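You operate a simulated robot arm through the tools that you are given. There is no shell and no other tool. Be economical: measure what you need, move in short steps, check, and stop when the job is done.

Carry out the task below with a simulated robot arm. There is one attempt and no reset: what you move stays moved.

TASK
Move both red apples to the wooden bowl and put the grey bowl in the sink.
Fine: one pump of soap in the sink before the bowl goes in.
Where things are to end (x, y in the base frame): grey bowl within 60 mm of [560, -670].

It is judged by the outcome, as a careful person would: the job done as asked, and still so three seconds after it is handed in. It fails if anything else is knocked over, pushed out of place, dropped, spilled or broken.

THE ROBOT
A 6-joint arm with a two-finger parallel gripper on a trunk, on a base that drives. Base frame: it is fixed to the floor where the robot stands at the start and does not move with it; the origin is under the middle of the robot, x ahead of it, y to its left, z up. Lengths are in mm, angles in rad, forces in N, time in s.
With the tool pointing down near the work surface it reaches from about 300 to 700 mm from the robot's upright axis, wherever it stands. Its first joint turns from -2.897 to 2.897 rad. Places, roughly: bottom of the sink [600, -700, 800]; grey bowl (23x23x6 cm) [500, -300, 900]; sink bowl [600, -700, 800]; soap pump [800, -700, 1100]; wooden bowl (20x20x8 cm) [500, 0, 900]. Payload 4.1 kg.
The TCP is the grasp point between the finger pads, 23 mm short of the fingertips. In the tool frame z runs along the fingers and y along their closing line. The gripper opens to 94 mm. The fingers are 38 mm wide and 10 mm thick; the gripper's body (54 by 96 mm) begins 39 mm behind the TCP.
Orientation is that of the tool frame in the base frame, as [roll, pitch, yaw] about the fixed x, y, z axes, in that order (R = Rz(yaw) Ry(pitch) Rx(roll)). With the fingers straight down and closing along the base's y, the tool's x points along the base's -x, its y along +y and its z along -z.

THE INTERFACE
- The arm moves only by the tool jog_arm. Its argument "plan" is a list of rows, each a list of 7 numbers: the turn, a rotation vector about the base's x, y, z in units of 8 degrees (1.0 is 8 degrees), then the shift along the base's x, y, z in units of 40 mm (1.0 is 40 mm), then the opening, from 0 (shut) to 1 (fully open). In form: [[rx, ry, rz, x, y, z, jaw], ...]. A call has 1 to 10 rows; each row shifts and turns the commanded pose from where the row before left it. A call with a number of a shift or a turn outside -1 to 1 is refused whole. Rows are played at 5 a second. More than 50 mm and 0.15 rad between two rows, or a gripper value outside its range, and nothing of the call is played. Where a pose cannot be reached the arm comes as near as it can. A force on the tool above 40 N (or 10 N above the force at the start of the call, whichever is more), or a blocked arm, ends the call early, and 0.2 s more pass. Each finger travels about 45 mm/s and halts on what it meets, pressing with about 32 N; the grip force reading is that of the motor and also rises with nothing between the fingers. The clock runs only during rows and for 0.2 s after the last one: add rows that do not move to give the fingers time. The reply holds the time, the measured pose of the TCP, the force on the tool along the base axes, the opening and the grip force, in the units named above and with some noise, with the torque about the TCP (base axes, N m) and any sound that the robot's microphone picked up, and new pictures: "pictures" is both (left out), scene, wrist or none.
- Cameras (640 x 400 px; columns grow to the right, rows downward): "scene" is now at [2.9, 98.7, 1513.7]; the picture's right is [-0.57, -0.82, 0.00], its down [-0.57, 0.40, -0.72] and it looks along [0.59, -0.41, -0.70] (base axes); focal length 283 px, centre (320, 200). "wrist" rides on the gripper at [86, 16, -74] in the tool frame; the picture's right is [-0.18, 0.98, 0.00], its down [-0.58, -0.11, -0.81] and it looks along [-0.79, -0.15, 0.59] (tool axes); focal length 243 px, centre (320, 200). There is no depth. A picture from a camera that has moved, and an enlarged one, comes with that camera's place and axes in the base frame and with its lens. The place of the scene camera against the robot may be out by one fixed shift of up to 25 mm in any direction.
- raise_lower(by): slides the trunk up (or, below 0, down) by that many mm; the arm and the scene camera ride with it, the base frame stays. It gives what a move gives, with no picture.
- base_move(legs): drives the robot by 1 to 6 legs, each [ahead, turn to the left] in mm and rad, along the robot's own axes; the way and the turn of a leg run together, so that a leg with both is an arc; at most 1500 mm and 3.142 rad a leg. The arm and the cameras ride along, it lands a little off, and it stops where it bumps. It gives what a move gives, and a new picture of the scene camera.
- turn_head(pan, tilt): turns the head with the scene camera to pan (to the left, within 2.705 rad either way) and tilt (down, from -0.506 to 1.204), counted from straight ahead of the robot. It gives what a move gives, and a new picture of the scene camera.
- close_up(camera, box): a new picture of the part [left, top, right, bottom] of that camera's present view, enlarged. The clock stands still meanwhile.
- hand_in(): hands the job in; it is judged then, once.

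Go step by step. Nothing tells you exact positions but the pictures and the camera data: compare them with the known pose of the tool, close in by small moves and look again before you grip or let go. The budget is 120 turns and 260 pictures, counting those below and the enlarged ones. Unless the task says otherwise, let go and move clear before handing in, and close with one line.

The tools are called after "Request:" by a JSON object that holds its "fn" and its "kwargs". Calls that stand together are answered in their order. jog_arm: Moves the arm, as the interface text tells. Its arguments: {"type":"object","properties":{"plan":{"type":"array","items":{"type":"array","items":{"type":"number"}}},"pictures":{"type":"string","enum":["both","scene","wrist","none"]}},"required":["plan"]} The other tools are called the same way: raise_lower (by) slides the trunk up or down; base_move (legs) drives the base; turn_head (pan, tilt) turns the head that bears the scene camera; close_up (camera, box) takes an enlarged picture of a part of a camera's view; hand_in () hands the job in.

At the start:

```text
t: 0.0
position: [280.0, -251.0, 1276.0]
tool_rot: [3.14, -0.001, -3.14]
wrist_force: [-0.4, 0.6, -0.3]
ft_torque: [0.02, -0.05, -0.01]
grip_width: 93.9
grip_force: 0.0
trunk travel left (down, up): [-475.0, 115.0]
robot x, y, heading: [2.1, -1.7, -0.004]
head pan, tilt: [-0.607, 0.77]
```

scene: 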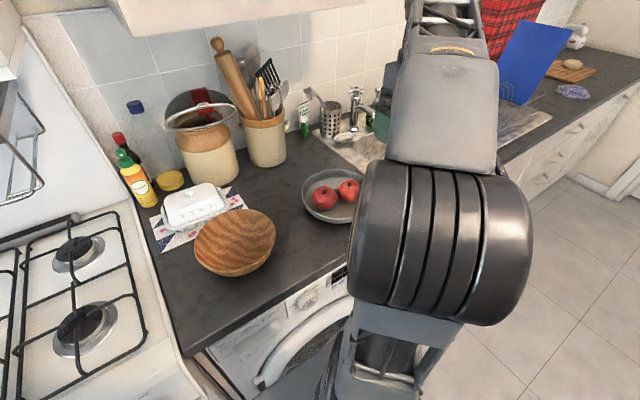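
wrist: 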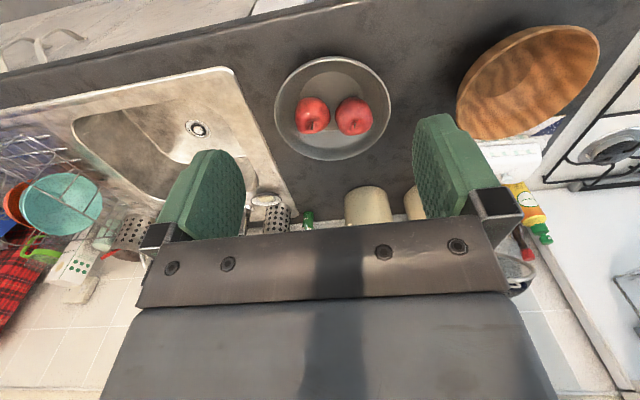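

I see two apples in the grey bowl near [475, -265], the wooden bowl to its left, and the sink to its right, mostly hidden by the arm. I'll look at the sink and soap pump first.

Request:
{"fn": "close_up", "kwargs": {"camera": "wrist", "box": [0, 40, 320, 300]}}

Request:
{"fn": "close_up", "kwargs": {"camera": "scene", "box": [160, 60, 400, 280]}}

Request:
{"fn": "turn_head", "kwargs": {"pan": -1.0, "tilt": 0.5}}

```text
1.54 times, centred on (160, 170) of wrist
camera zoom: at [195.4, -235.4, 1351.5], right [0.18, 0.98, 0.0], down [0.58, -0.11, 0.81], along [0.79, -0.15, -0.59], focal length 373 px, centre (566, 246)
```

zoom: 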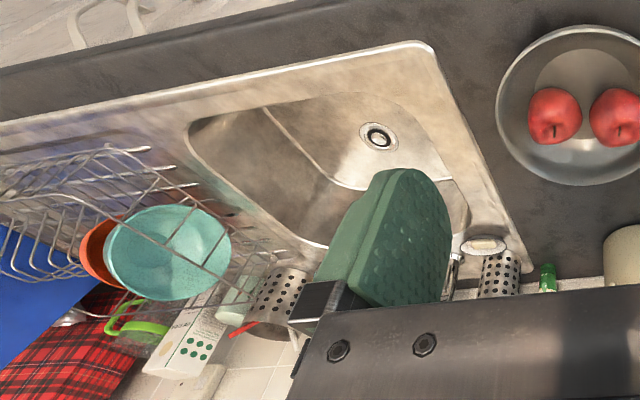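

```text
1.82 times, centred on (280, 170) of scene
camera zoom: at [2.9, 98.7, 1513.7], right [-0.57, -0.82, 0.0], down [-0.57, 0.4, -0.72], along [0.59, -0.41, -0.7], focal length 515 px, centre (393, 254)
```

zoom: 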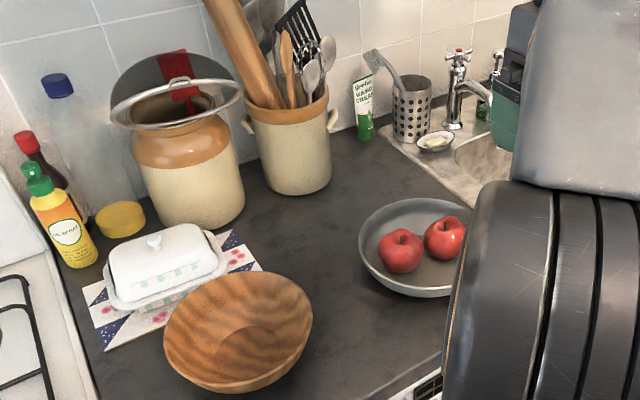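

```text
t: 0.9
position: [281.6, -251.1, 1276.8]
tool_rot: [-3.142, -0.003, -3.141]
wrist_force: [0.4, -0.6, -0.4]
ft_torque: [0.02, 0.04, -0.02]
grip_width: 94.1
grip_force: 0.1
trunk travel left (down, up): [-475.0, 115.0]
robot x, y, heading: [-0.6, -2.5, 0.001]
head pan, tilt: [-1.0, 0.499]
camera scene: at [-15.2, 69.0, 1537.3], right [-0.84, -0.54, 0.0], down [-0.26, 0.4, -0.88], along [0.47, -0.74, -0.48], focal length 283 px, centre (320, 200)
```

scene: 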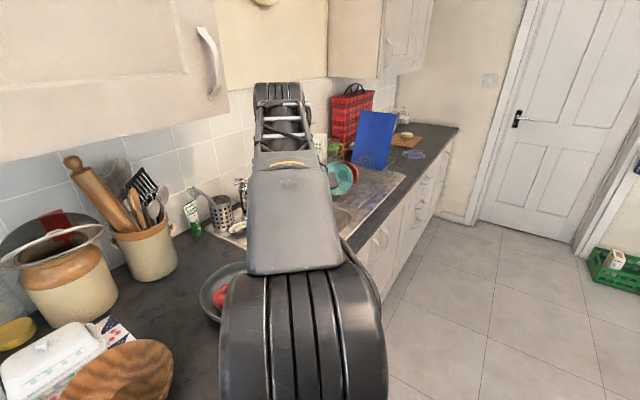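

The sink drain is near [548, -643], about where the bowl has to go, and the pump is still hidden behind the gripper. I'll do the apples first, turning the gripper so it closes along x and neither finger goes between the apples.

Request:
{"fn": "turn_head", "kwargs": {"pan": -0.4, "tilt": 0.85}}

Request:
{"fn": "jog_arm", "kwargs": {"plan": [[0, 0, -1, 0.45, 0, -0.25, 1], [0, 0, -1, 0.45, 0, -0.25, 1], [0, 0, -1, 0.45, 0, -0.25, 1], [0, 0, -1, 0.45, 0, -0.25, 1], [0, 0, -1, 0.45, 0, -0.25, 1], [0, 0, -1, 0.45, 0, -0.25, 1], [0, 0, -1, 0.45, 0.1, -0.25, 1], [0, 0, -1, 0.45, 0.2, -0.25, 1], [0, 0, -1, 0.45, 0.2, -0.25, 1], [0, 0, -1, 0.45, 0.2, -0.25, 1]], "pictures": "none"}}

Request:
{"fn": "jog_arm", "kwargs": {"plan": [[0, 0, -1, 0.2, 0, -0.25, 1], [0, 0, -0.25, 0.2, 0, -0.25, 1], [0, 0, 0, 0, 0, 0, 1]]}}

```text
t: 1.9
position: [282.1, -251.4, 1275.8]
tool_rot: [-3.141, 0.0, 3.141]
wrist_force: [0.3, 0.4, 0.8]
ft_torque: [0.0, -0.01, 0.02]
grip_width: 94.4
grip_force: 0.1
trunk travel left (down, up): [-475.0, 115.0]
robot x, y, heading: [4.2, -0.5, -0.001]
head pan, tilt: [-0.4, 0.85]
camera scene: at [7.6, 115.0, 1507.4], right [-0.39, -0.92, 0.0], down [-0.69, 0.29, -0.66], along [0.61, -0.26, -0.75], focal length 283 px, centre (320, 200)
```

scene: 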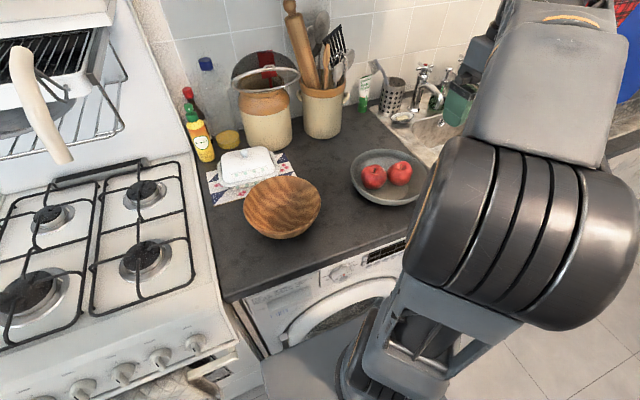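

```text
t: 4.1
position: [461.7, -224.1, 1175.4]
tool_rot: [3.14, -0.001, 1.744]
wrist_force: [-0.5, -0.2, -0.4]
ft_torque: [0.0, 0.01, 0.01]
grip_width: 94.0
grip_force: 0.1
trunk travel left (down, up): [-475.0, 115.0]
robot x, y, heading: [0.4, 0.2, -0.006]
head pan, tilt: [-0.4, 0.85]
```

```text
t: 4.9
position: [478.3, -223.7, 1155.9]
tool_rot: [3.14, 0.0, 1.571]
wrist_force: [0.2, 0.8, 0.1]
ft_torque: [0.02, 0.01, -0.01]
grip_width: 94.3
grip_force: 0.1
trunk travel left (down, up): [-475.0, 115.0]
robot x, y, heading: [-1.5, 1.7, -0.003]
head pan, tilt: [-0.4, 0.85]
camera scene: at [7.7, 115.1, 1507.3], right [-0.39, -0.92, 0.0], down [-0.69, 0.29, -0.66], along [0.61, -0.26, -0.75], focal length 283 px, centre (320, 200)
camera wrist: at [494.4, -138.0, 1231.5], right [0.98, -0.18, 0.0], down [-0.11, -0.58, 0.81], along [-0.15, -0.79, -0.59], focal length 243 px, centre (320, 200)
```

scene: 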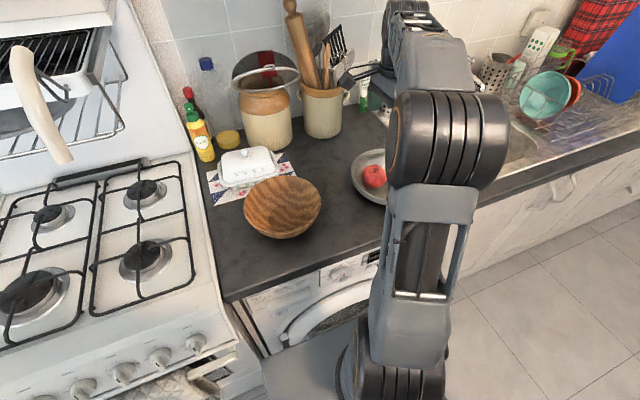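
wrist: 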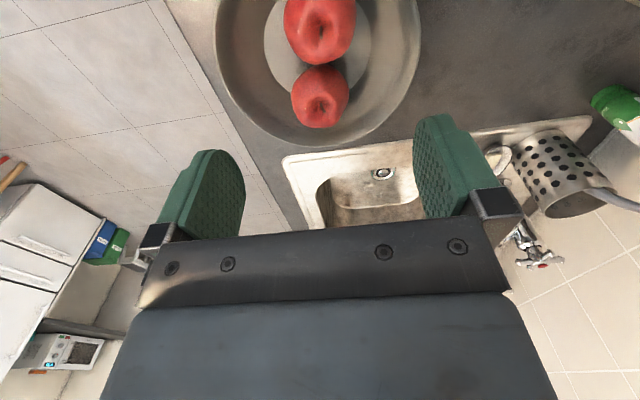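

Two wrist views put the near apple at about [477, -231, 945] and the far one at about [465, -304]. I'll come down above the near one and check.

Request:
{"fn": "jog_arm", "kwargs": {"plan": [[0, 0, 0, 0, -0.1, -0.9, 1], [0, 0, 0, 0, -0.08, -0.9, 1], [0, 0, 0, 0, 0, -0.9, 1], [0, 0, 0, 0, 0, 0, 1]]}}

```text
t: 5.9
position: [477.2, -230.9, 1048.7]
tool_rot: [3.141, 0.0, 1.569]
wrist_force: [0.2, -0.3, -0.1]
ft_torque: [0.0, -0.03, -0.01]
grip_width: 94.0
grip_force: 0.1
trunk travel left (down, up): [-475.0, 115.0]
robot x, y, heading: [-2.2, -0.2, -0.0]
head pan, tilt: [-0.4, 0.85]
camera scene: at [7.8, 115.0, 1507.3], right [-0.39, -0.92, 0.0], down [-0.69, 0.29, -0.66], along [0.61, -0.26, -0.75], focal length 283 px, centre (320, 200)
camera wrist: at [494.1, -144.9, 1123.3], right [0.98, -0.18, 0.0], down [-0.11, -0.58, 0.81], along [-0.15, -0.79, -0.59], focal length 243 px, centre (320, 200)
```

scene: 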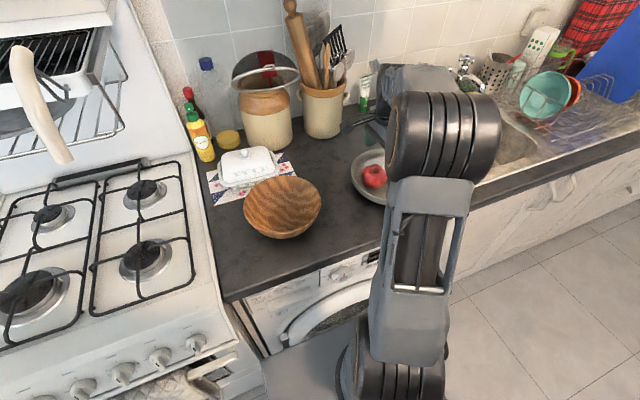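
wrist: 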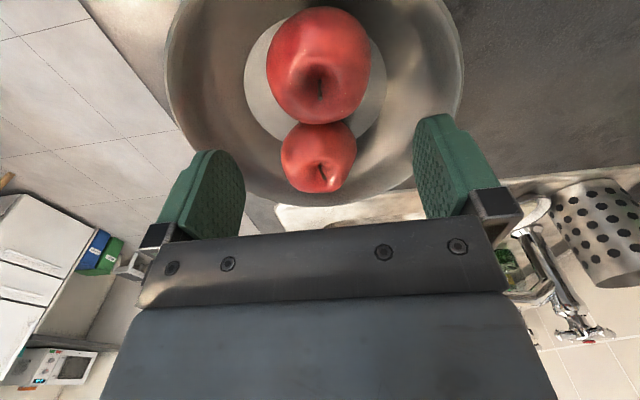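

The near apple is centred at about [478, -228] and 74 mm wide, so the open fingers should clear it by about 10 mm each side. I'll descend and grip.

Request:
{"fn": "jog_arm", "kwargs": {"plan": [[0, 0, 0, 0.02, 0.04, -0.6, 1], [0, 0, 0, 0, 0, -0.6, 1], [0, 0, 0, 0, 0, -0.6, 1], [0, 0, 0, 0, 0, -0.55, 1], [0, 0, 0, 0, 0, 0, 1]], "pictures": "wrist"}}

```text
t: 7.1
position: [476.6, -228.0, 954.8]
tool_rot: [3.136, 0.002, 1.568]
wrist_force: [-3.9, -2.9, 16.9]
ft_torque: [0.26, -0.83, -0.05]
grip_width: 92.4
grip_force: 0.2
trunk travel left (down, up): [-475.0, 115.0]
robot x, y, heading: [2.5, 0.5, 0.001]
head pan, tilt: [-0.4, 0.85]
camera wrist: at [493.9, -142.9, 1031.1], right [0.98, -0.19, 0.0], down [-0.11, -0.58, 0.81], along [-0.15, -0.79, -0.59], focal length 243 px, centre (320, 200)
```

wrist: 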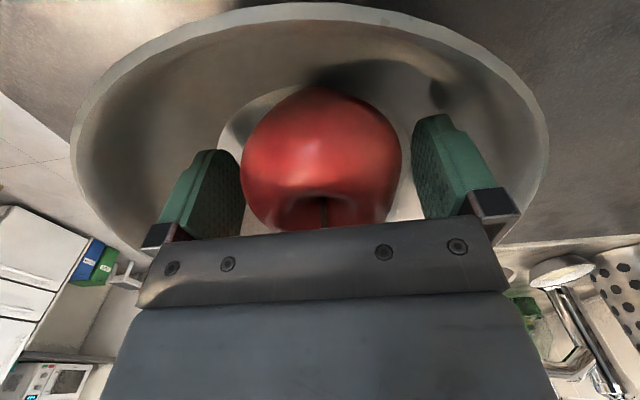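

The far finger is touching the bowl wall (17 N), so I'll lift a few mm and then close.

Request:
{"fn": "jog_arm", "kwargs": {"plan": [[0, 0, 0, 0, 0, 0.18, 1], [0, 0, 0, 0, 0, 0, 1]], "pictures": "none"}}

Request:
{"fn": "jog_arm", "kwargs": {"plan": [[0, 0, 0, 0, 0, 0, 0.5], [0, 0, 0, 0, 0, 0, 0.5], [0, 0, 0, 0, 0, 0, 0.5], [0, 0, 0, 0, 0, 0, 0.5]], "pictures": "wrist"}}

```text
t: 7.7
position: [479.2, -227.3, 960.9]
tool_rot: [-3.141, 0.0, 1.572]
wrist_force: [-0.3, -0.1, 0.1]
ft_torque: [0.01, -0.03, 0.0]
grip_width: 94.0
grip_force: 0.1
trunk travel left (down, up): [-475.0, 115.0]
robot x, y, heading: [1.6, -3.9, -0.001]
head pan, tilt: [-0.4, 0.85]
```

```text
t: 8.7
position: [478.2, -228.7, 961.4]
tool_rot: [-3.141, 0.001, 1.571]
wrist_force: [0.5, 1.0, 0.3]
ft_torque: [0.0, -0.01, 0.03]
grip_width: 69.3
grip_force: 32.2
trunk travel left (down, up): [-475.0, 115.0]
robot x, y, heading: [4.2, 1.4, -0.001]
head pan, tilt: [-0.4, 0.85]
camera wrist: at [495.2, -142.8, 1036.6], right [0.98, -0.18, 0.0], down [-0.11, -0.58, 0.81], along [-0.15, -0.79, -0.59], focal length 243 px, centre (320, 200)
```

wrist: 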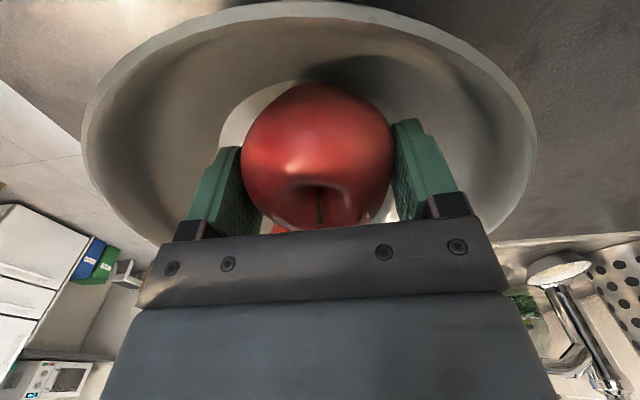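

The apple is held at 69 mm. I'll lift it and carry it toward the wooden bowl, then locate the bowl with the wrist camera.

Request:
{"fn": "jog_arm", "kwargs": {"plan": [[0, 0, 0, 0, 0, 0.5, 0.5], [0, 0, 0, 0, 0, 0.9, 0.5], [0, 0, 0, 0, 0, 1, 0.5], [0, 0, 0, 0, 0, 1, 0.5], [0, 0, 0, 0, 0.8, 0.8, 0.5], [0, 0, 0, 0, 1, 0, 0.5], [0, 0, 0, 0, 1, 0, 0.5], [0, 0, 0, 0, 1, 0, 0.5], [0, 0, 0, 0, 0.5, 0, 0.5], [0, 0, 0, 0, 0, 0, 0.5]]}}

```text
t: 10.9
position: [478.6, -56.9, 1129.6]
tool_rot: [3.141, 0.001, 1.57]
wrist_force: [0.4, 0.1, -1.3]
ft_torque: [0.0, 0.01, 0.01]
grip_width: 69.2
grip_force: 32.0
trunk travel left (down, up): [-475.0, 115.0]
robot x, y, heading: [-0.4, -4.6, 0.0]
head pan, tilt: [-0.4, 0.85]
camera scene: at [7.7, 115.1, 1507.3], right [-0.39, -0.92, 0.0], down [-0.69, 0.29, -0.66], along [0.61, -0.26, -0.75], focal length 283 px, centre (320, 200)
camera wrist: at [494.5, 28.8, 1204.7], right [0.98, -0.18, 0.0], down [-0.11, -0.58, 0.81], along [-0.15, -0.79, -0.59], focal length 243 px, centre (320, 200)
```

scene: 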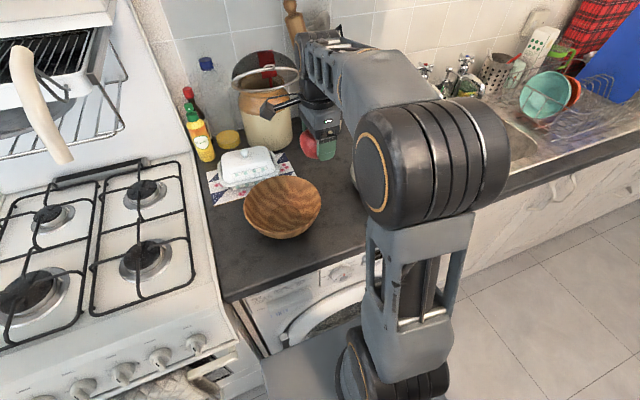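
wrist: 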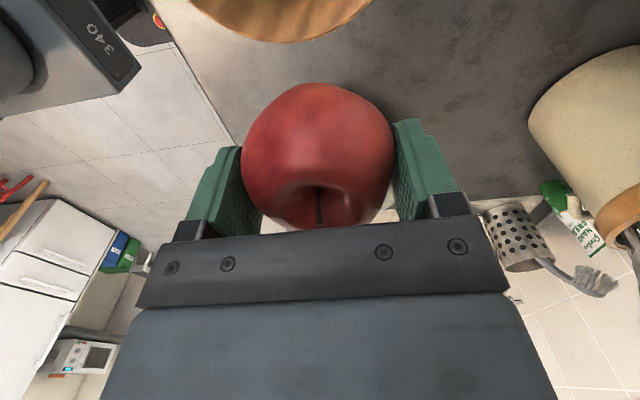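

The wooden bowl's near edge shows at about y=-50, which puts its centre near [446, 50] and agrees with the corrected scene view. I'll move above it and check.

Request:
{"fn": "jog_arm", "kwargs": {"plan": [[0, 0, 0, -0.2, 0.8, 0, 0.5], [0, 0, 0, -0.2, 0.8, 0, 0.5], [0, 0, 0, -0.2, 0.8, 0, 0.5], [0, 0, 0, -0.2, 0.8, 0, 0.5], [0, 0, 0, 0, 0, 0, 0.5]]}}

```text
t: 12.1
position: [445.6, 71.8, 1129.8]
tool_rot: [3.141, 0.0, 1.57]
wrist_force: [-0.3, 0.9, -1.5]
ft_torque: [-0.05, 0.02, -0.01]
grip_width: 69.4
grip_force: 31.4
trunk travel left (down, up): [-475.0, 115.0]
robot x, y, heading: [-0.6, 3.1, 0.004]
head pan, tilt: [-0.4, 0.85]
camera scene: at [7.7, 115.3, 1507.3], right [-0.39, -0.92, 0.0], down [-0.69, 0.29, -0.66], along [0.61, -0.26, -0.75], focal length 283 px, centre (320, 200)
camera wrist: at [462.5, 157.8, 1205.3], right [0.98, -0.18, 0.0], down [-0.11, -0.58, 0.81], along [-0.15, -0.79, -0.59], focal length 243 px, centre (320, 200)
```

scene: 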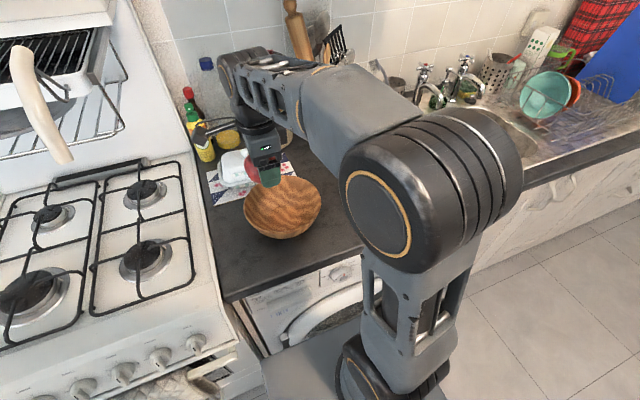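
wrist: 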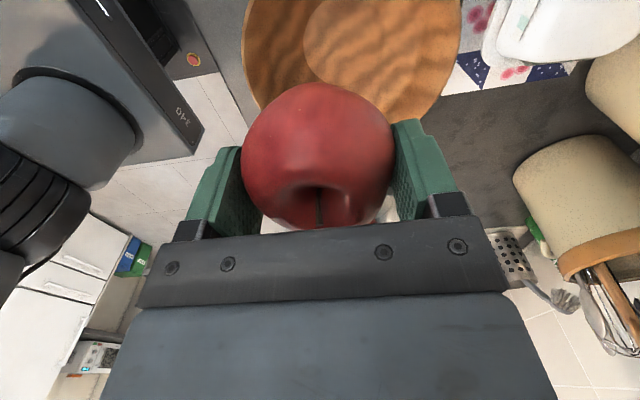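

The bowl rim fits a circle centred at about [465, 44]. I'll put this apple slightly to the +y side, coming down in steps.

Request:
{"fn": "jog_arm", "kwargs": {"plan": [[0, 0, 0, 0.5, 0, -0.5, 0.5], [0, 0, 0, 0, 0, -0.9, 0.5], [0, 0, 0, 0, 0, -0.9, 0.5], [0, 0, 0, 0, 0, -0.9, 0.5], [0, 0, 0, 0, 0, -0.4, 0.5], [0, 0, 0, 0, 0, 0, 0.5]]}}

```text
t: 13.5
position: [466.6, 69.8, 984.2]
tool_rot: [-3.141, 0.0, 1.571]
wrist_force: [-0.3, -0.3, -0.8]
ft_torque: [-0.03, -0.01, 0.02]
grip_width: 69.3
grip_force: 31.5
trunk travel left (down, up): [-475.0, 115.0]
robot x, y, heading: [2.9, -1.6, -0.004]
head pan, tilt: [-0.4, 0.85]
camera scene: at [7.7, 115.2, 1507.3], right [-0.39, -0.92, 0.0], down [-0.69, 0.29, -0.66], along [0.61, -0.26, -0.75], focal length 283 px, centre (320, 200)
camera wrist: at [483.0, 156.6, 1059.8], right [0.98, -0.18, 0.0], down [-0.11, -0.58, 0.81], along [-0.15, -0.79, -0.59], focal length 243 px, centre (320, 200)
```

scene: 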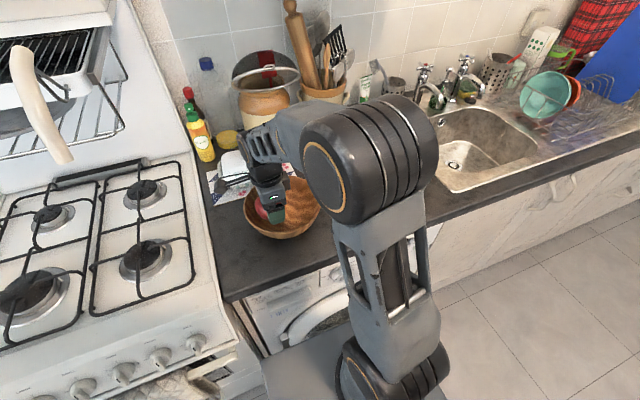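
wrist: 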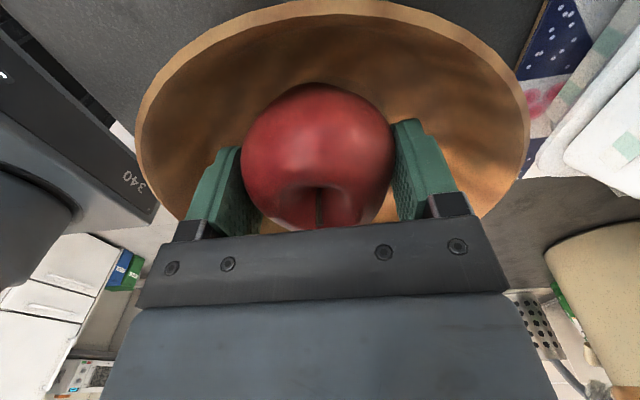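

The apple is inside the bowl, so I'll lower it gently until it touches.

Request:
{"fn": "jog_arm", "kwargs": {"plan": [[0, 0, 0, 0, 0, -0.15, 0.5], [0, 0, 0, 0, 0, -0.15, 0.5], [0, 0, 0, 0, 0, 0, 0.5]], "pictures": "none"}}

```text
t: 14.3
position: [467.4, 71.4, 973.9]
tool_rot: [-3.14, 0.001, 1.57]
wrist_force: [0.5, 0.0, -0.4]
ft_torque: [-0.01, 0.03, 0.0]
grip_width: 69.4
grip_force: 32.3
trunk travel left (down, up): [-475.0, 115.0]
robot x, y, heading: [-0.2, -2.3, -0.004]
head pan, tilt: [-0.4, 0.85]
```

Request:
{"fn": "jog_arm", "kwargs": {"plan": [[0, 0, 0, 0, 0, -0.1, 0.5], [0, 0, 0, 0, 0, -0.1, 0.5], [0, 0, 0, 0, 0, 0, 0.5]], "pictures": "none"}}

```text
t: 15.1
position: [466.6, 70.7, 967.1]
tool_rot: [3.135, -0.002, 1.571]
wrist_force: [3.0, 0.7, 26.2]
ft_torque: [0.2, -0.03, -0.05]
grip_width: 69.1
grip_force: 32.2
trunk travel left (down, up): [-475.0, 115.0]
robot x, y, heading: [2.6, -1.4, -0.001]
head pan, tilt: [-0.4, 0.85]
```

The apple has touched down (26 N). I'll back off slightly, open part-way and lift clear.

Request:
{"fn": "jog_arm", "kwargs": {"plan": [[0, 0, 0, 0, 0, 0.08, 0.5], [0, 0, 0, 0, 0, 0, 0.86], [0, 0, 0, 0, 0, 0, 0.86], [0, 0, 0, 0, 0, 0, 0.86], [0, 0, 0, 0, 0, 0.3, 0.86], [0, 0, 0, 0, 0, 0.6, 0.86], [0, 0, 0, 0, 0, 0.9, 0.86], [0, 0, 0, 0, 0, 1, 1], [0, 0, 0, 0, -0.5, 1, 1], [0, 0, 0, 0, 0, 0, 1]]}}

```text
t: 17.3
position: [467.1, 50.0, 1120.7]
tool_rot: [3.141, 0.0, 1.572]
wrist_force: [0.8, 1.0, 0.3]
ft_torque: [0.0, 0.0, -0.04]
grip_width: 94.1
grip_force: 0.1
trunk travel left (down, up): [-475.0, 115.0]
robot x, y, heading: [1.9, -0.1, 0.002]
head pan, tilt: [-0.4, 0.85]
camera scene: at [7.5, 114.9, 1507.3], right [-0.39, -0.92, 0.0], down [-0.69, 0.29, -0.66], along [0.61, -0.26, -0.75], focal length 283 px, centre (320, 200)
camera wrist: at [483.4, 136.7, 1196.5], right [0.98, -0.18, 0.0], down [-0.11, -0.58, 0.81], along [-0.15, -0.79, -0.59], focal length 243 px, centre (320, 200)
```

scene: 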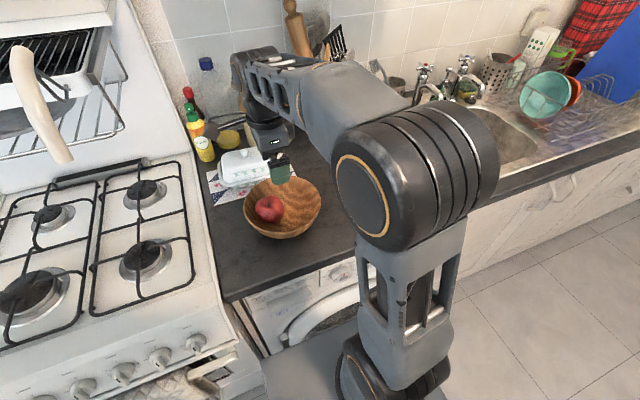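
wrist: 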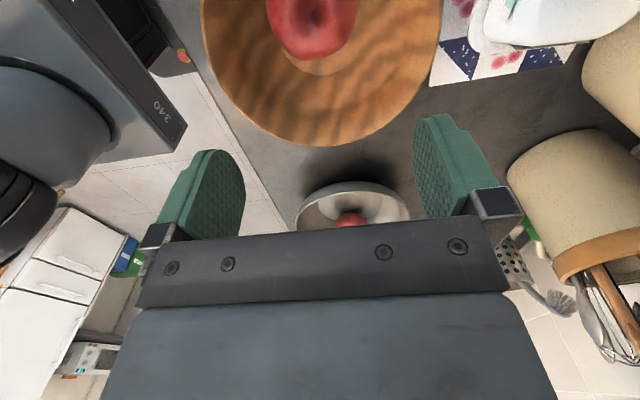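

The first apple rests in the wooden bowl at about [463, 63]. I'll go back for the second.

Request:
{"fn": "jog_arm", "kwargs": {"plan": [[0, 0, 0, 0, -1, 0, 1], [0, 0, 0, 0, -1, 0, 1], [0, 0, 0, 0, -1, 0, 1], [0, 0, 0, 0, -1, 0, 1], [0, 0, 0, 0, -1, 0, 1], [0, 0, 0, 0, -1, 0, 1], [0, 0, 0, 0, -1, 0, 1], [0, 0, 0, 0, -1, -0.6, 1], [0, 0, 0, 0, -0.6, -0.8, 1], [0, 0, 0, 0, 0, 0, 1]], "pictures": "wrist"}}

```text
t: 19.5
position: [466.9, -291.4, 1065.1]
tool_rot: [3.141, 0.0, 1.571]
wrist_force: [0.5, -0.4, -1.0]
ft_torque: [0.0, 0.01, -0.01]
grip_width: 94.0
grip_force: 0.1
trunk travel left (down, up): [-475.0, 115.0]
robot x, y, heading: [2.0, 0.1, -0.0]
head pan, tilt: [-0.4, 0.85]
camera wrist: at [482.7, -206.8, 1140.1], right [0.98, -0.18, 0.0], down [-0.11, -0.58, 0.81], along [-0.15, -0.79, -0.59], focal length 243 px, centre (320, 200)
```

wrist: 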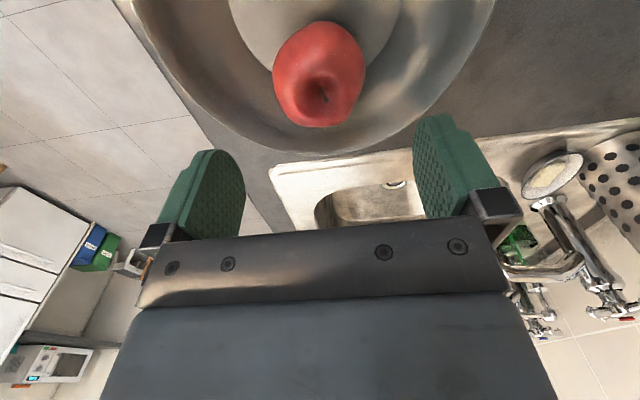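

The second apple is at about [464, -301]. I'll descend to z≈962 and grip.

Request:
{"fn": "jog_arm", "kwargs": {"plan": [[0, 0, 0, -0.07, -0.22, -0.65, 1], [0, 0, 0, 0, 0, -0.65, 1], [0, 0, 0, 0, 0, -0.65, 1], [0, 0, 0, 0, 0, -0.62, 1], [0, 0, 0, 0, 0, 0, 1]], "pictures": "wrist"}}

```text
t: 20.7
position: [464.7, -300.5, 961.2]
tool_rot: [-3.141, 0.001, 1.569]
wrist_force: [-0.6, -0.4, -0.4]
ft_torque: [-0.01, -0.02, 0.02]
grip_width: 93.8
grip_force: 0.1
trunk travel left (down, up): [-475.0, 115.0]
robot x, y, heading: [0.9, -2.7, 0.004]
head pan, tilt: [-0.4, 0.85]
camera wrist: at [480.2, -215.2, 1036.1], right [0.98, -0.18, 0.0], down [-0.11, -0.58, 0.81], along [-0.15, -0.79, -0.59], focal length 243 px, centre (320, 200)
```

wrist: 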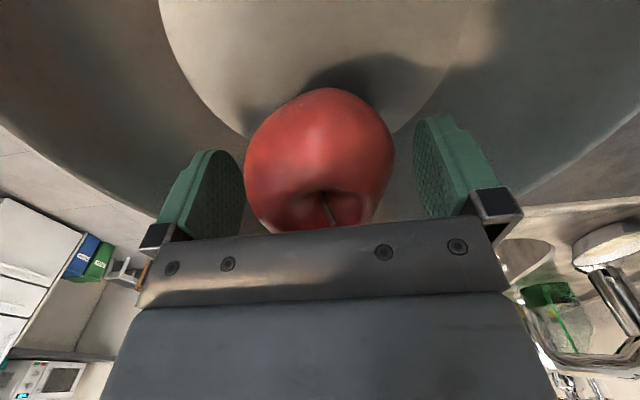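

The apple is between the fingers with no contact, so I'll grip and lift it.

Request:
{"fn": "jog_arm", "kwargs": {"plan": [[0, 0, 0, 0, 0, 0, 0.5], [0, 0, 0, 0, 0, 0, 0.5], [0, 0, 0, 0, 0, 0, 0.5], [0, 0, 0, 0, 0, 0, 0.5], [0, 0, 0, 0, 0, 0.4, 0.5], [0, 0, 0, 0, 0, 0.9, 0.5], [0, 0, 0, 0, 0, 1, 0.5], [0, 0, 0, 0, 0, 1, 0.5], [0, 0, 0, 0, 1, 0.5, 0.5], [0, 0, 0, 0, 0.5, 0, 0.5]], "pictures": "wrist"}}

```text
t: 22.9
position: [463.2, -239.7, 1113.7]
tool_rot: [-3.141, -0.001, 1.572]
wrist_force: [0.3, 0.7, -1.4]
ft_torque: [-0.01, 0.01, -0.03]
grip_width: 68.3
grip_force: 32.0
trunk travel left (down, up): [-475.0, 115.0]
robot x, y, heading: [-0.6, -0.8, -0.001]
head pan, tilt: [-0.4, 0.85]
camera wrist: at [479.7, -153.5, 1188.7], right [0.98, -0.18, 0.0], down [-0.11, -0.58, 0.81], along [-0.15, -0.79, -0.59], focal length 243 px, centre (320, 200)
```

wrist: 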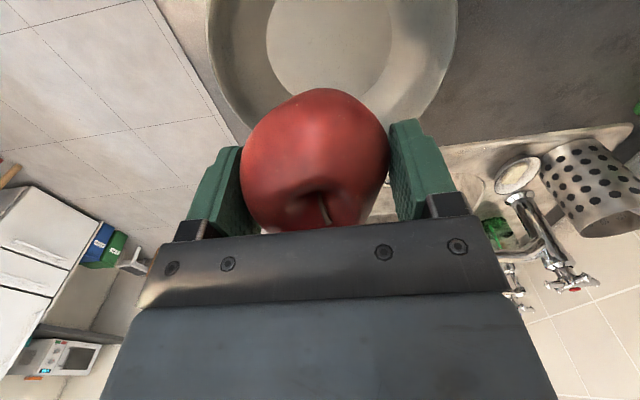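

The second apple is held, and the grey bowl is now empty and hasn't moved. I'll carry it to the -y side of the wooden bowl.

Request:
{"fn": "jog_arm", "kwargs": {"plan": [[0, 0, 0, 0, 1, 0, 0.5], [0, 0, 0, 0, 1, 0, 0.5], [0, 0, 0, 0, 1, 0, 0.5], [0, 0, 0, 0, 1, 0, 0.5], [0, 0, 0, 0, 1, 0, 0.5], [0, 0, 0, 0.05, 0.9, 0, 0.5], [0, 0, 0, 0, 0, -0.7, 0.5], [0, 0, 0, 0, 0, -0.9, 0.5], [0, 0, 0, 0, 0, -0.9, 0.5], [0, 0, 0, 0, 0, 0, 0.5]]}}

```text
t: 25.1
position: [465.8, -5.4, 1014.0]
tool_rot: [3.141, -0.001, 1.57]
wrist_force: [0.4, 0.2, -1.5]
ft_torque: [0.0, 0.0, -0.02]
grip_width: 68.5
grip_force: 32.2
trunk travel left (down, up): [-475.0, 115.0]
robot x, y, heading: [-4.1, -0.1, 0.002]
head pan, tilt: [-0.4, 0.85]
camera scene: at [7.9, 115.1, 1507.3], right [-0.39, -0.92, 0.0], down [-0.69, 0.29, -0.66], along [0.61, -0.26, -0.75], focal length 283 px, centre (320, 200)
camera wrist: at [482.8, 80.5, 1088.1], right [0.98, -0.18, 0.0], down [-0.11, -0.58, 0.81], along [-0.15, -0.79, -0.59], focal length 243 px, centre (320, 200)
```

scene: 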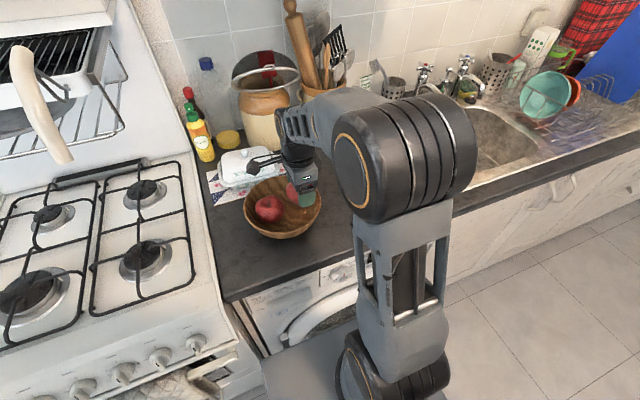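
wrist: 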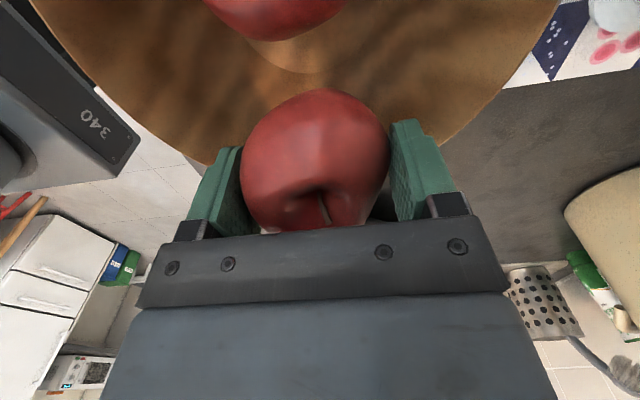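

The first apple sits near [457, 55], so the second will nudge it as it goes down. I'll shift slightly inward and lower gently while watching the force.

Request:
{"fn": "jog_arm", "kwargs": {"plan": [[0, 0, 0, 0.15, 0, -0.2, 0.5], [0, 0, 0, 0, 0.05, -0.2, 0.5], [0, 0, 0, 0, 0, -0.15, 0.5], [0, 0, 0, 0, 0, 0, 0.5]], "pictures": "wrist"}}

```text
t: 26.1
position: [471.2, -3.6, 990.9]
tool_rot: [3.14, -0.001, 1.571]
wrist_force: [0.7, -0.2, -1.2]
ft_torque: [-0.03, -0.01, 0.01]
grip_width: 68.7
grip_force: 32.0
trunk travel left (down, up): [-475.0, 115.0]
robot x, y, heading: [0.3, 2.3, 0.002]
head pan, tilt: [-0.4, 0.85]
camera wrist: at [488.3, 82.5, 1066.7], right [0.98, -0.18, 0.0], down [-0.11, -0.58, 0.81], along [-0.15, -0.79, -0.59], focal length 243 px, centre (320, 200)
```

wrist: 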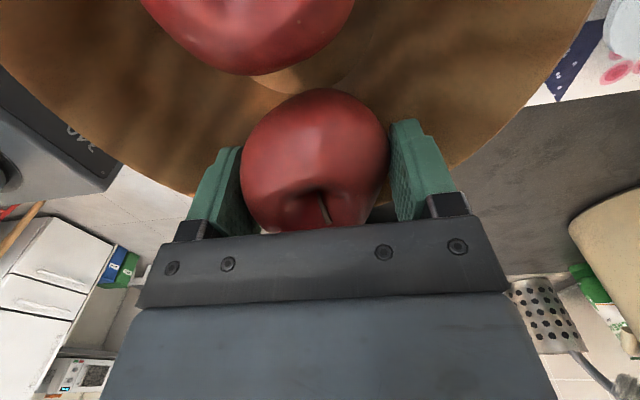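

Request:
{"fn": "jog_arm", "kwargs": {"plan": [[0, 0, 0, 0.05, 0, -0.1, 0.5], [0, 0, 0, 0, 0, -0.1, 0.5], [0, 0, 0, 0, 0, -0.1, 0.5], [0, 0, 0, 0, 0, 0, 0.5]], "pictures": "wrist"}}

```text
t: 27.1
position: [473.2, -2.7, 980.1]
tool_rot: [3.141, 0.0, 1.57]
wrist_force: [-0.9, 2.5, 2.9]
ft_torque: [-0.05, -0.21, 0.13]
grip_width: 68.5
grip_force: 31.6
trunk travel left (down, up): [-475.0, 115.0]
robot x, y, heading: [2.7, 3.4, 0.002]
head pan, tilt: [-0.4, 0.85]
camera wrist: at [490.0, 82.8, 1055.0], right [0.98, -0.18, 0.0], down [-0.11, -0.58, 0.81], along [-0.15, -0.79, -0.59], focal length 243 px, centre (320, 200)
```

wrist: 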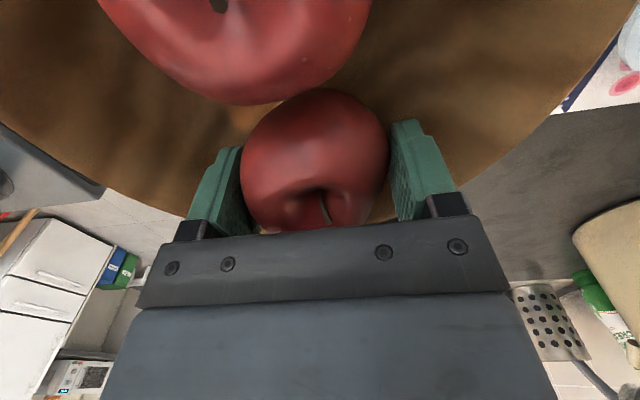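

Request:
{"fn": "jog_arm", "kwargs": {"plan": [[0, 0, 0, -0.05, 0.05, -0.08, 0.5], [0, 0, 0, 0, 0, -0.06, 0.5], [0, 0, 0, 0, 0, 0, 0.5]], "pictures": "none"}}

```text
t: 27.9
position: [470.6, -1.7, 974.4]
tool_rot: [-3.141, 0.0, 1.57]
wrist_force: [1.0, 3.3, 7.2]
ft_torque: [-0.1, 0.01, -0.01]
grip_width: 68.4
grip_force: 31.9
trunk travel left (down, up): [-475.0, 115.0]
robot x, y, heading: [-0.3, 1.3, -0.001]
head pan, tilt: [-0.4, 0.85]
```

The second apple is resting lightly on the bowl slope (7 N), so I'll open a little and rise slowly.

Request:
{"fn": "jog_arm", "kwargs": {"plan": [[0, 0, 0, 0, 0, 0, 0.8], [0, 0, 0, 0, 0, 0, 0.84], [0, 0, 0, 0, 0, 0, 0.84], [0, 0, 0, 0, 0, 0.2, 0.84], [0, 0, 0, 0, 0, 0.5, 0.84], [0, 0, 0, 0, 0, 0.8, 0.84], [0, 0, 0, 0, 0, 1, 1], [0, 0, 0, 0, 0, 1, 1], [0, 0, 0, 0, 0, 0, 1]]}}

```text
t: 29.9
position: [472.5, -0.7, 1115.1]
tool_rot: [-3.141, 0.001, 1.57]
wrist_force: [0.4, 0.3, 0.1]
ft_torque: [0.03, 0.01, 0.0]
grip_width: 93.9
grip_force: 0.1
trunk travel left (down, up): [-475.0, 115.0]
robot x, y, heading: [1.7, -1.1, -0.002]
head pan, tilt: [-0.4, 0.85]
camera scene: at [7.5, 115.2, 1507.3], right [-0.39, -0.92, 0.0], down [-0.69, 0.29, -0.66], along [0.61, -0.26, -0.75], focal length 283 px, centre (320, 200)
camera wrist: at [489.1, 84.8, 1189.7], right [0.98, -0.18, 0.0], down [-0.11, -0.58, 0.81], along [-0.15, -0.79, -0.59], focal length 243 px, centre (320, 200)
```

scene: 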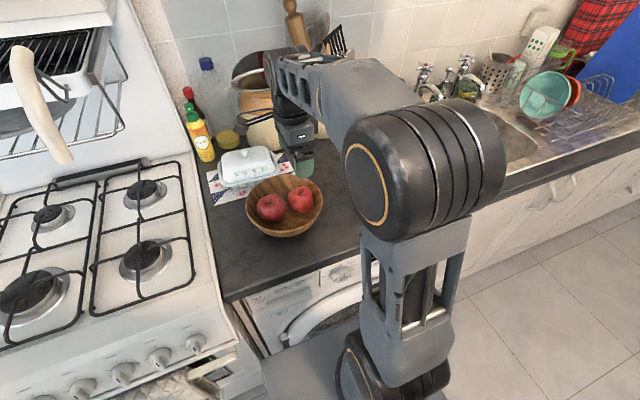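
wrist: 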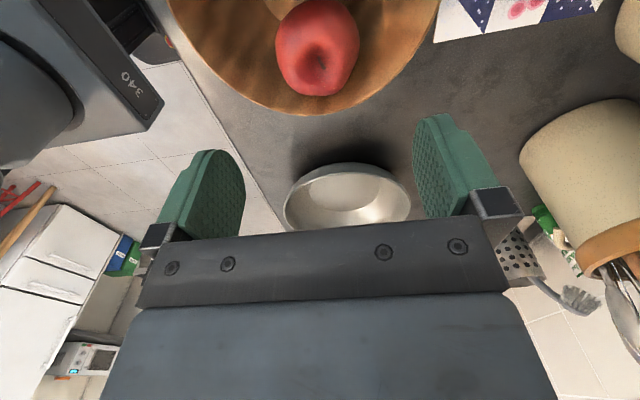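

Both apples are in the wooden bowl. Now I'll look for the soap pump near the taps.

Request:
{"fn": "close_up", "kwargs": {"camera": "scene", "box": [390, 20, 570, 135]}}

```text
3.48 times, centred on (480, 78) of scene
camera zoom: at [7.5, 115.2, 1507.3], right [-0.39, -0.92, 0.0], down [-0.69, 0.29, -0.66], along [0.61, -0.26, -0.75], focal length 985 px, centre (-236, 626)
```

zoom: 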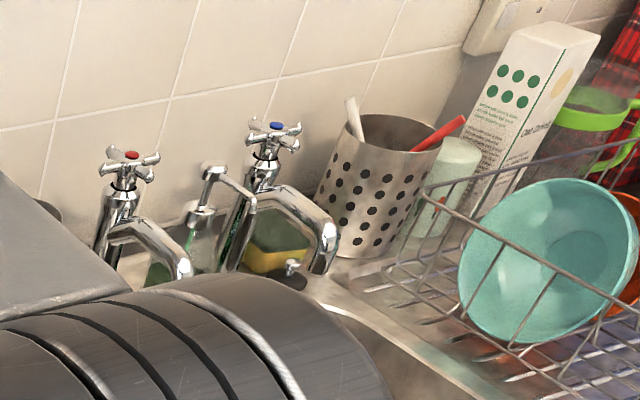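

The soap bottle is a glass one with a chrome pump, standing between the two taps around [740, -690]. That's out of reach from here, so I'll tuck the arm in high and then drive sideways along the counter.

Request:
{"fn": "jog_arm", "kwargs": {"plan": [[0, 0, 0, -0.3, 0, 0.9, 1], [0, 0, 0, -0.6, -0.3, 0.8, 1], [0, 0, 0, -0.7, -0.5, 0.7, 1], [0, 0, 0, -0.7, -0.5, 0.7, 1], [0, 0, 0, -0.7, -0.5, 0.7, 0.5], [0, 0, 0, -0.7, -0.5, 0.4, 0], [0, 0, 0, -0.3, -0.7, 0.2, 0], [0, 0, 0, 0, -0.7, 0, 0], [0, 0, 0, 0, 0, 0, 0]], "pictures": "none"}}

Request:
{"fn": "turn_head", "kwargs": {"pan": 0, "tilt": 1.1}}

```text
t: 31.9
position: [313.3, -150.8, 1290.5]
tool_rot: [3.141, 0.0, 1.571]
wrist_force: [-0.5, 0.3, 0.0]
ft_torque: [-0.02, 0.0, -0.01]
grip_width: 0.0
grip_force: 12.4
trunk travel left (down, up): [-475.0, 115.0]
robot x, y, heading: [-2.0, 1.4, -0.003]
head pan, tilt: [-0.4, 0.85]
```

```text
t: 32.7
position: [312.4, -149.9, 1289.8]
tool_rot: [3.142, 0.001, 1.572]
wrist_force: [0.6, -0.2, 1.2]
ft_torque: [-0.01, -0.04, 0.0]
grip_width: 0.0
grip_force: 31.9
trunk travel left (down, up): [-475.0, 115.0]
robot x, y, heading: [-1.2, -1.9, -0.001]
head pan, tilt: [0.0, 1.1]
camera scene: at [-1.3, 145.5, 1489.6], right [0.0, -1.0, 0.0], down [-0.89, 0.0, -0.45], along [0.45, 0.0, -0.89], focal length 283 px, centre (320, 200)
```

scene: 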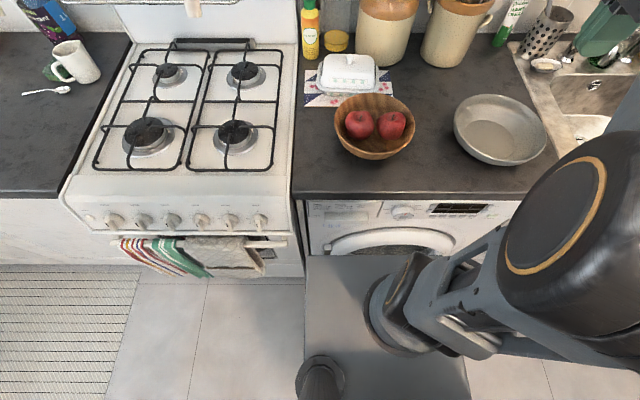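

The robot's box reaches to about x=225 and the counter edge is at about x=317. I'll back off, turn right, drive 640 mm, turn back and close in a little.

Request:
{"fn": "base_move", "kwargs": {"legs": [[-120, 0], [0, -1.571], [640, 0], [0, 1.571], [150, 0]]}}

Request:
{"fn": "turn_head", "kwargs": {"pan": -0.3, "tilt": 0.6}}

```text
t: 45.7
position: [349.2, -790.4, 1290.2]
tool_rot: [-3.141, 0.001, 1.565]
wrist_force: [0.5, 0.5, 0.2]
ft_torque: [-0.01, -0.02, 0.0]
grip_width: 0.0
grip_force: 31.9
trunk travel left (down, up): [-475.0, 115.0]
robot x, y, heading: [38.8, -644.2, -0.002]
head pan, tilt: [0.0, 1.1]
camera scene: at [37.3, -493.7, 1489.6], right [0.0, -1.0, 0.0], down [-0.89, 0.0, -0.45], along [0.45, 0.0, -0.89], focal length 283 px, centre (320, 200)
```

scene: 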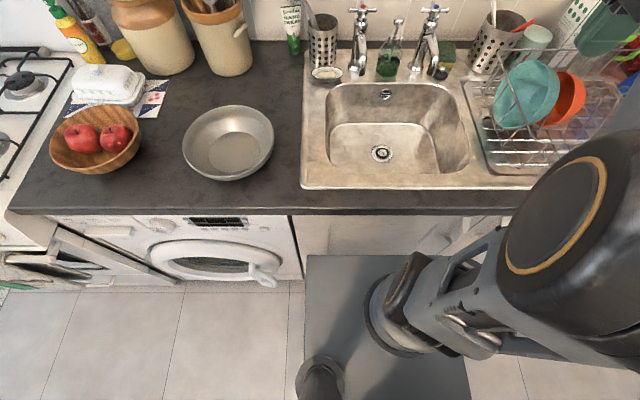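

```text
t: 46.6
position: [349.6, -791.0, 1290.7]
tool_rot: [3.141, 0.001, 1.564]
wrist_force: [-0.8, 0.5, 0.1]
ft_torque: [-0.01, 0.0, 0.05]
grip_width: 0.0
grip_force: 32.7
trunk travel left (down, up): [-475.0, 115.0]
robot x, y, heading: [31.6, -638.3, -0.004]
head pan, tilt: [-0.3, 0.6]
camera scene: at [58.0, -519.9, 1528.1], right [-0.3, -0.95, 0.0], down [-0.54, 0.17, -0.82], along [0.79, -0.25, -0.57], focal length 283 px, centre (320, 200)
```

scene: 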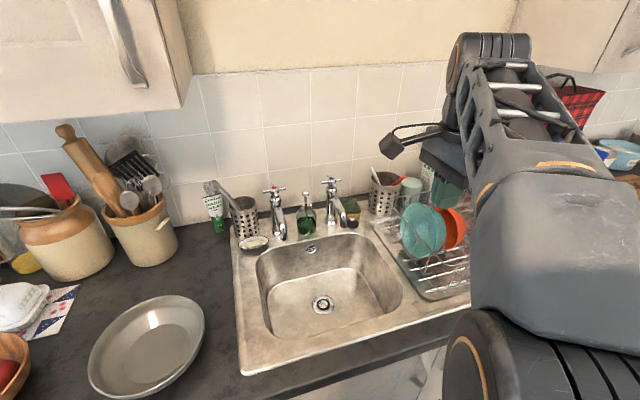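

Now I have a clear view of the sink, the taps and the pump between them, so I'll zoom in.

Request:
{"fn": "close_up", "kwargs": {"camera": "scene", "box": [230, 160, 390, 260]}}

Request:
{"fn": "turn_head", "kwargs": {"pan": -0.2, "tilt": 1.0}}

Request:
{"fn": "close_up", "kwargs": {"camera": "scene", "box": [240, 0, 440, 125]}}

```text
4.00 times, centred on (310, 210) of scene
camera zoom: at [58.0, -519.9, 1528.1], right [-0.3, -0.95, 0.0], down [-0.54, 0.17, -0.82], along [0.79, -0.25, -0.57], focal length 1132 px, centre (360, 160)
```

zoom: 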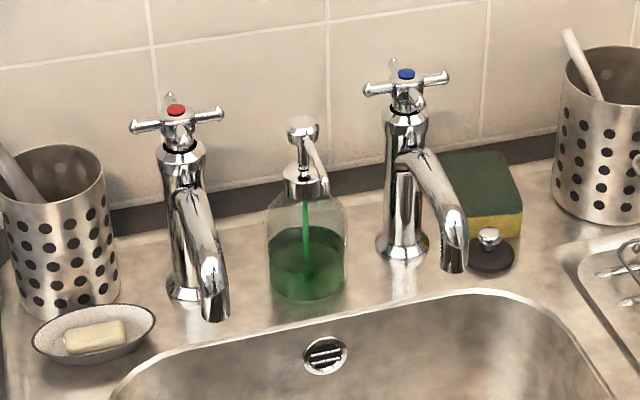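

```text
t: 47.5
position: [348.3, -791.8, 1290.5]
tool_rot: [-3.141, 0.001, 1.565]
wrist_force: [-0.1, -0.6, -0.8]
ft_torque: [0.03, -0.04, 0.01]
grip_width: 0.0
grip_force: 32.0
trunk travel left (down, up): [-475.0, 115.0]
robot x, y, heading: [39.4, -637.5, -0.005]
head pan, tilt: [-0.201, 1.0]
camera scene: at [41.9, -507.6, 1496.3], right [-0.2, -0.98, 0.0], down [-0.82, 0.17, -0.54], along [0.53, -0.11, -0.84], focal length 283 px, centre (320, 200)
```

scene: 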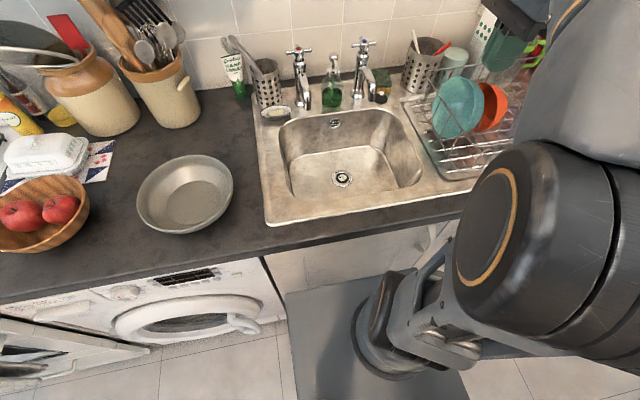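

```text
3.20 times, centred on (340, 62) of scene
camera zoom: at [41.9, -507.6, 1496.3], right [-0.2, -0.98, 0.0], down [-0.82, 0.17, -0.54], along [0.53, -0.11, -0.84], focal length 906 px, centre (256, 640)
```

zoom: 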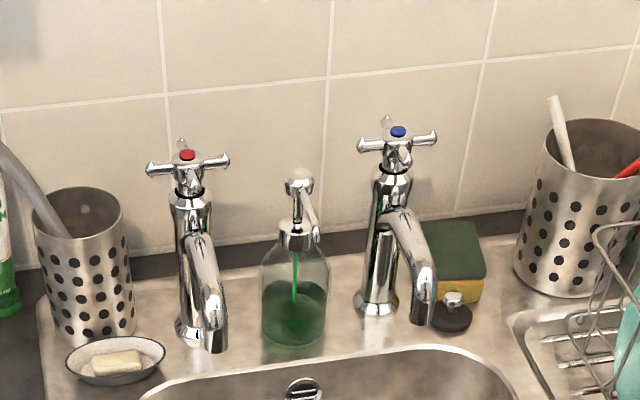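

The pump head is at about [750, -690, 1065], midway between the tap handles with roughly 55 mm free on each side. I'll turn the gripper so its camera looks toward the pump and approach high over the sink.

Request:
{"fn": "jog_arm", "kwargs": {"plan": [[0, 0, 1, 0.5, 0.25, 0, 0], [0, 0, 1, 0.5, 0.25, 0, 0], [0, 0, 1, 0.5, 0.25, 0, 0], [0, 0, 1, 0.5, 0.25, 0, 0], [0, 0, 1, 0.5, 0.25, 0, 0], [0, 0, 1, 0.5, 0.25, 0, 0], [0, 0, 1, 0.5, 0.25, 0, 0], [0, 0, 1, 0.5, 0.25, 0, 0], [0, 0, 1, 0.5, 0.25, 0, 0], [0, 0, 1, 0.5, 0.25, 0, 0]], "pictures": "none"}}

Request:
{"fn": "jog_arm", "kwargs": {"plan": [[0, 0, 1, 0.2, 0, -0.4, 0], [0, 0, 0.27, 0.2, 0, -0.4, 0], [0, 0, 0, 0, 0, -0.4, 0], [0, 0, 0, 0, 0, 0, 0]]}}

```text
t: 49.7
position: [551.0, -689.8, 1290.4]
tool_rot: [3.141, -0.001, 2.967]
wrist_force: [0.1, -0.1, -0.1]
ft_torque: [-0.01, -0.02, 0.0]
grip_width: 0.0
grip_force: 31.6
trunk travel left (down, up): [-475.0, 115.0]
robot x, y, heading: [39.9, -641.6, -0.006]
head pan, tilt: [-0.201, 1.0]
```

```text
t: 50.7
position: [564.4, -689.6, 1243.0]
tool_rot: [3.141, 0.0, 3.139]
wrist_force: [-0.3, 0.9, 0.1]
ft_torque: [-0.04, 0.02, 0.02]
grip_width: 0.1
grip_force: 32.2
trunk travel left (down, up): [-475.0, 115.0]
robot x, y, heading: [32.8, -637.8, -0.005]
head pan, tilt: [-0.201, 1.0]
camera scene: at [41.9, -507.6, 1496.2], right [-0.2, -0.98, 0.0], down [-0.82, 0.17, -0.54], along [0.53, -0.11, -0.84], focal length 283 px, centre (320, 200)
camera wrist: at [479.4, -673.6, 1317.2], right [0.19, 0.98, 0.0], down [0.58, -0.11, 0.81], along [0.79, -0.15, -0.59], focal length 243 px, centre (320, 200)
```

scene: 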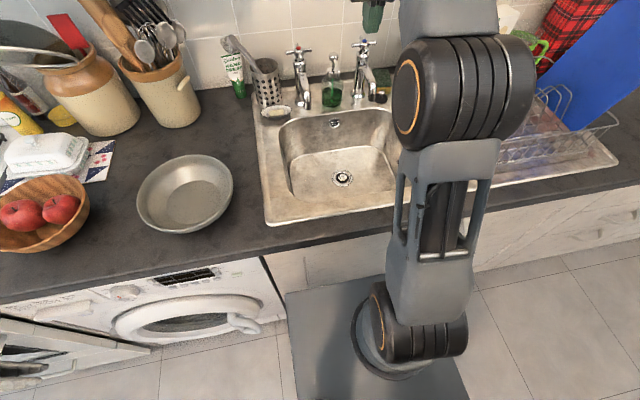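
wrist: 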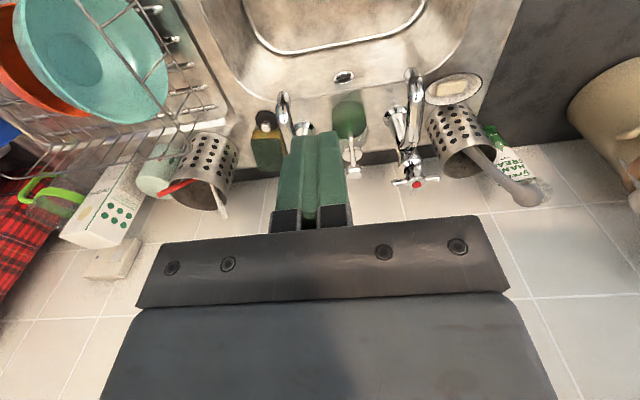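

Request:
{"fn": "close_up", "kwargs": {"camera": "wrist", "box": [260, 60, 460, 185]}}

```text
3.20 times, centred on (360, 122) of wrist
camera zoom: at [479.4, -673.6, 1317.2], right [0.19, 0.98, 0.0], down [0.58, -0.11, 0.81], along [0.79, -0.15, -0.59], focal length 776 px, centre (192, 448)
```

zoom: 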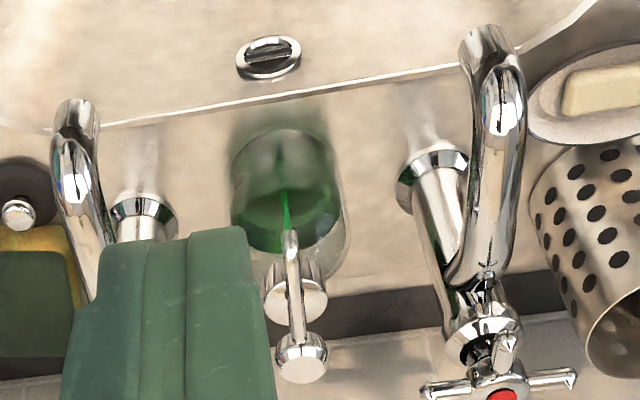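

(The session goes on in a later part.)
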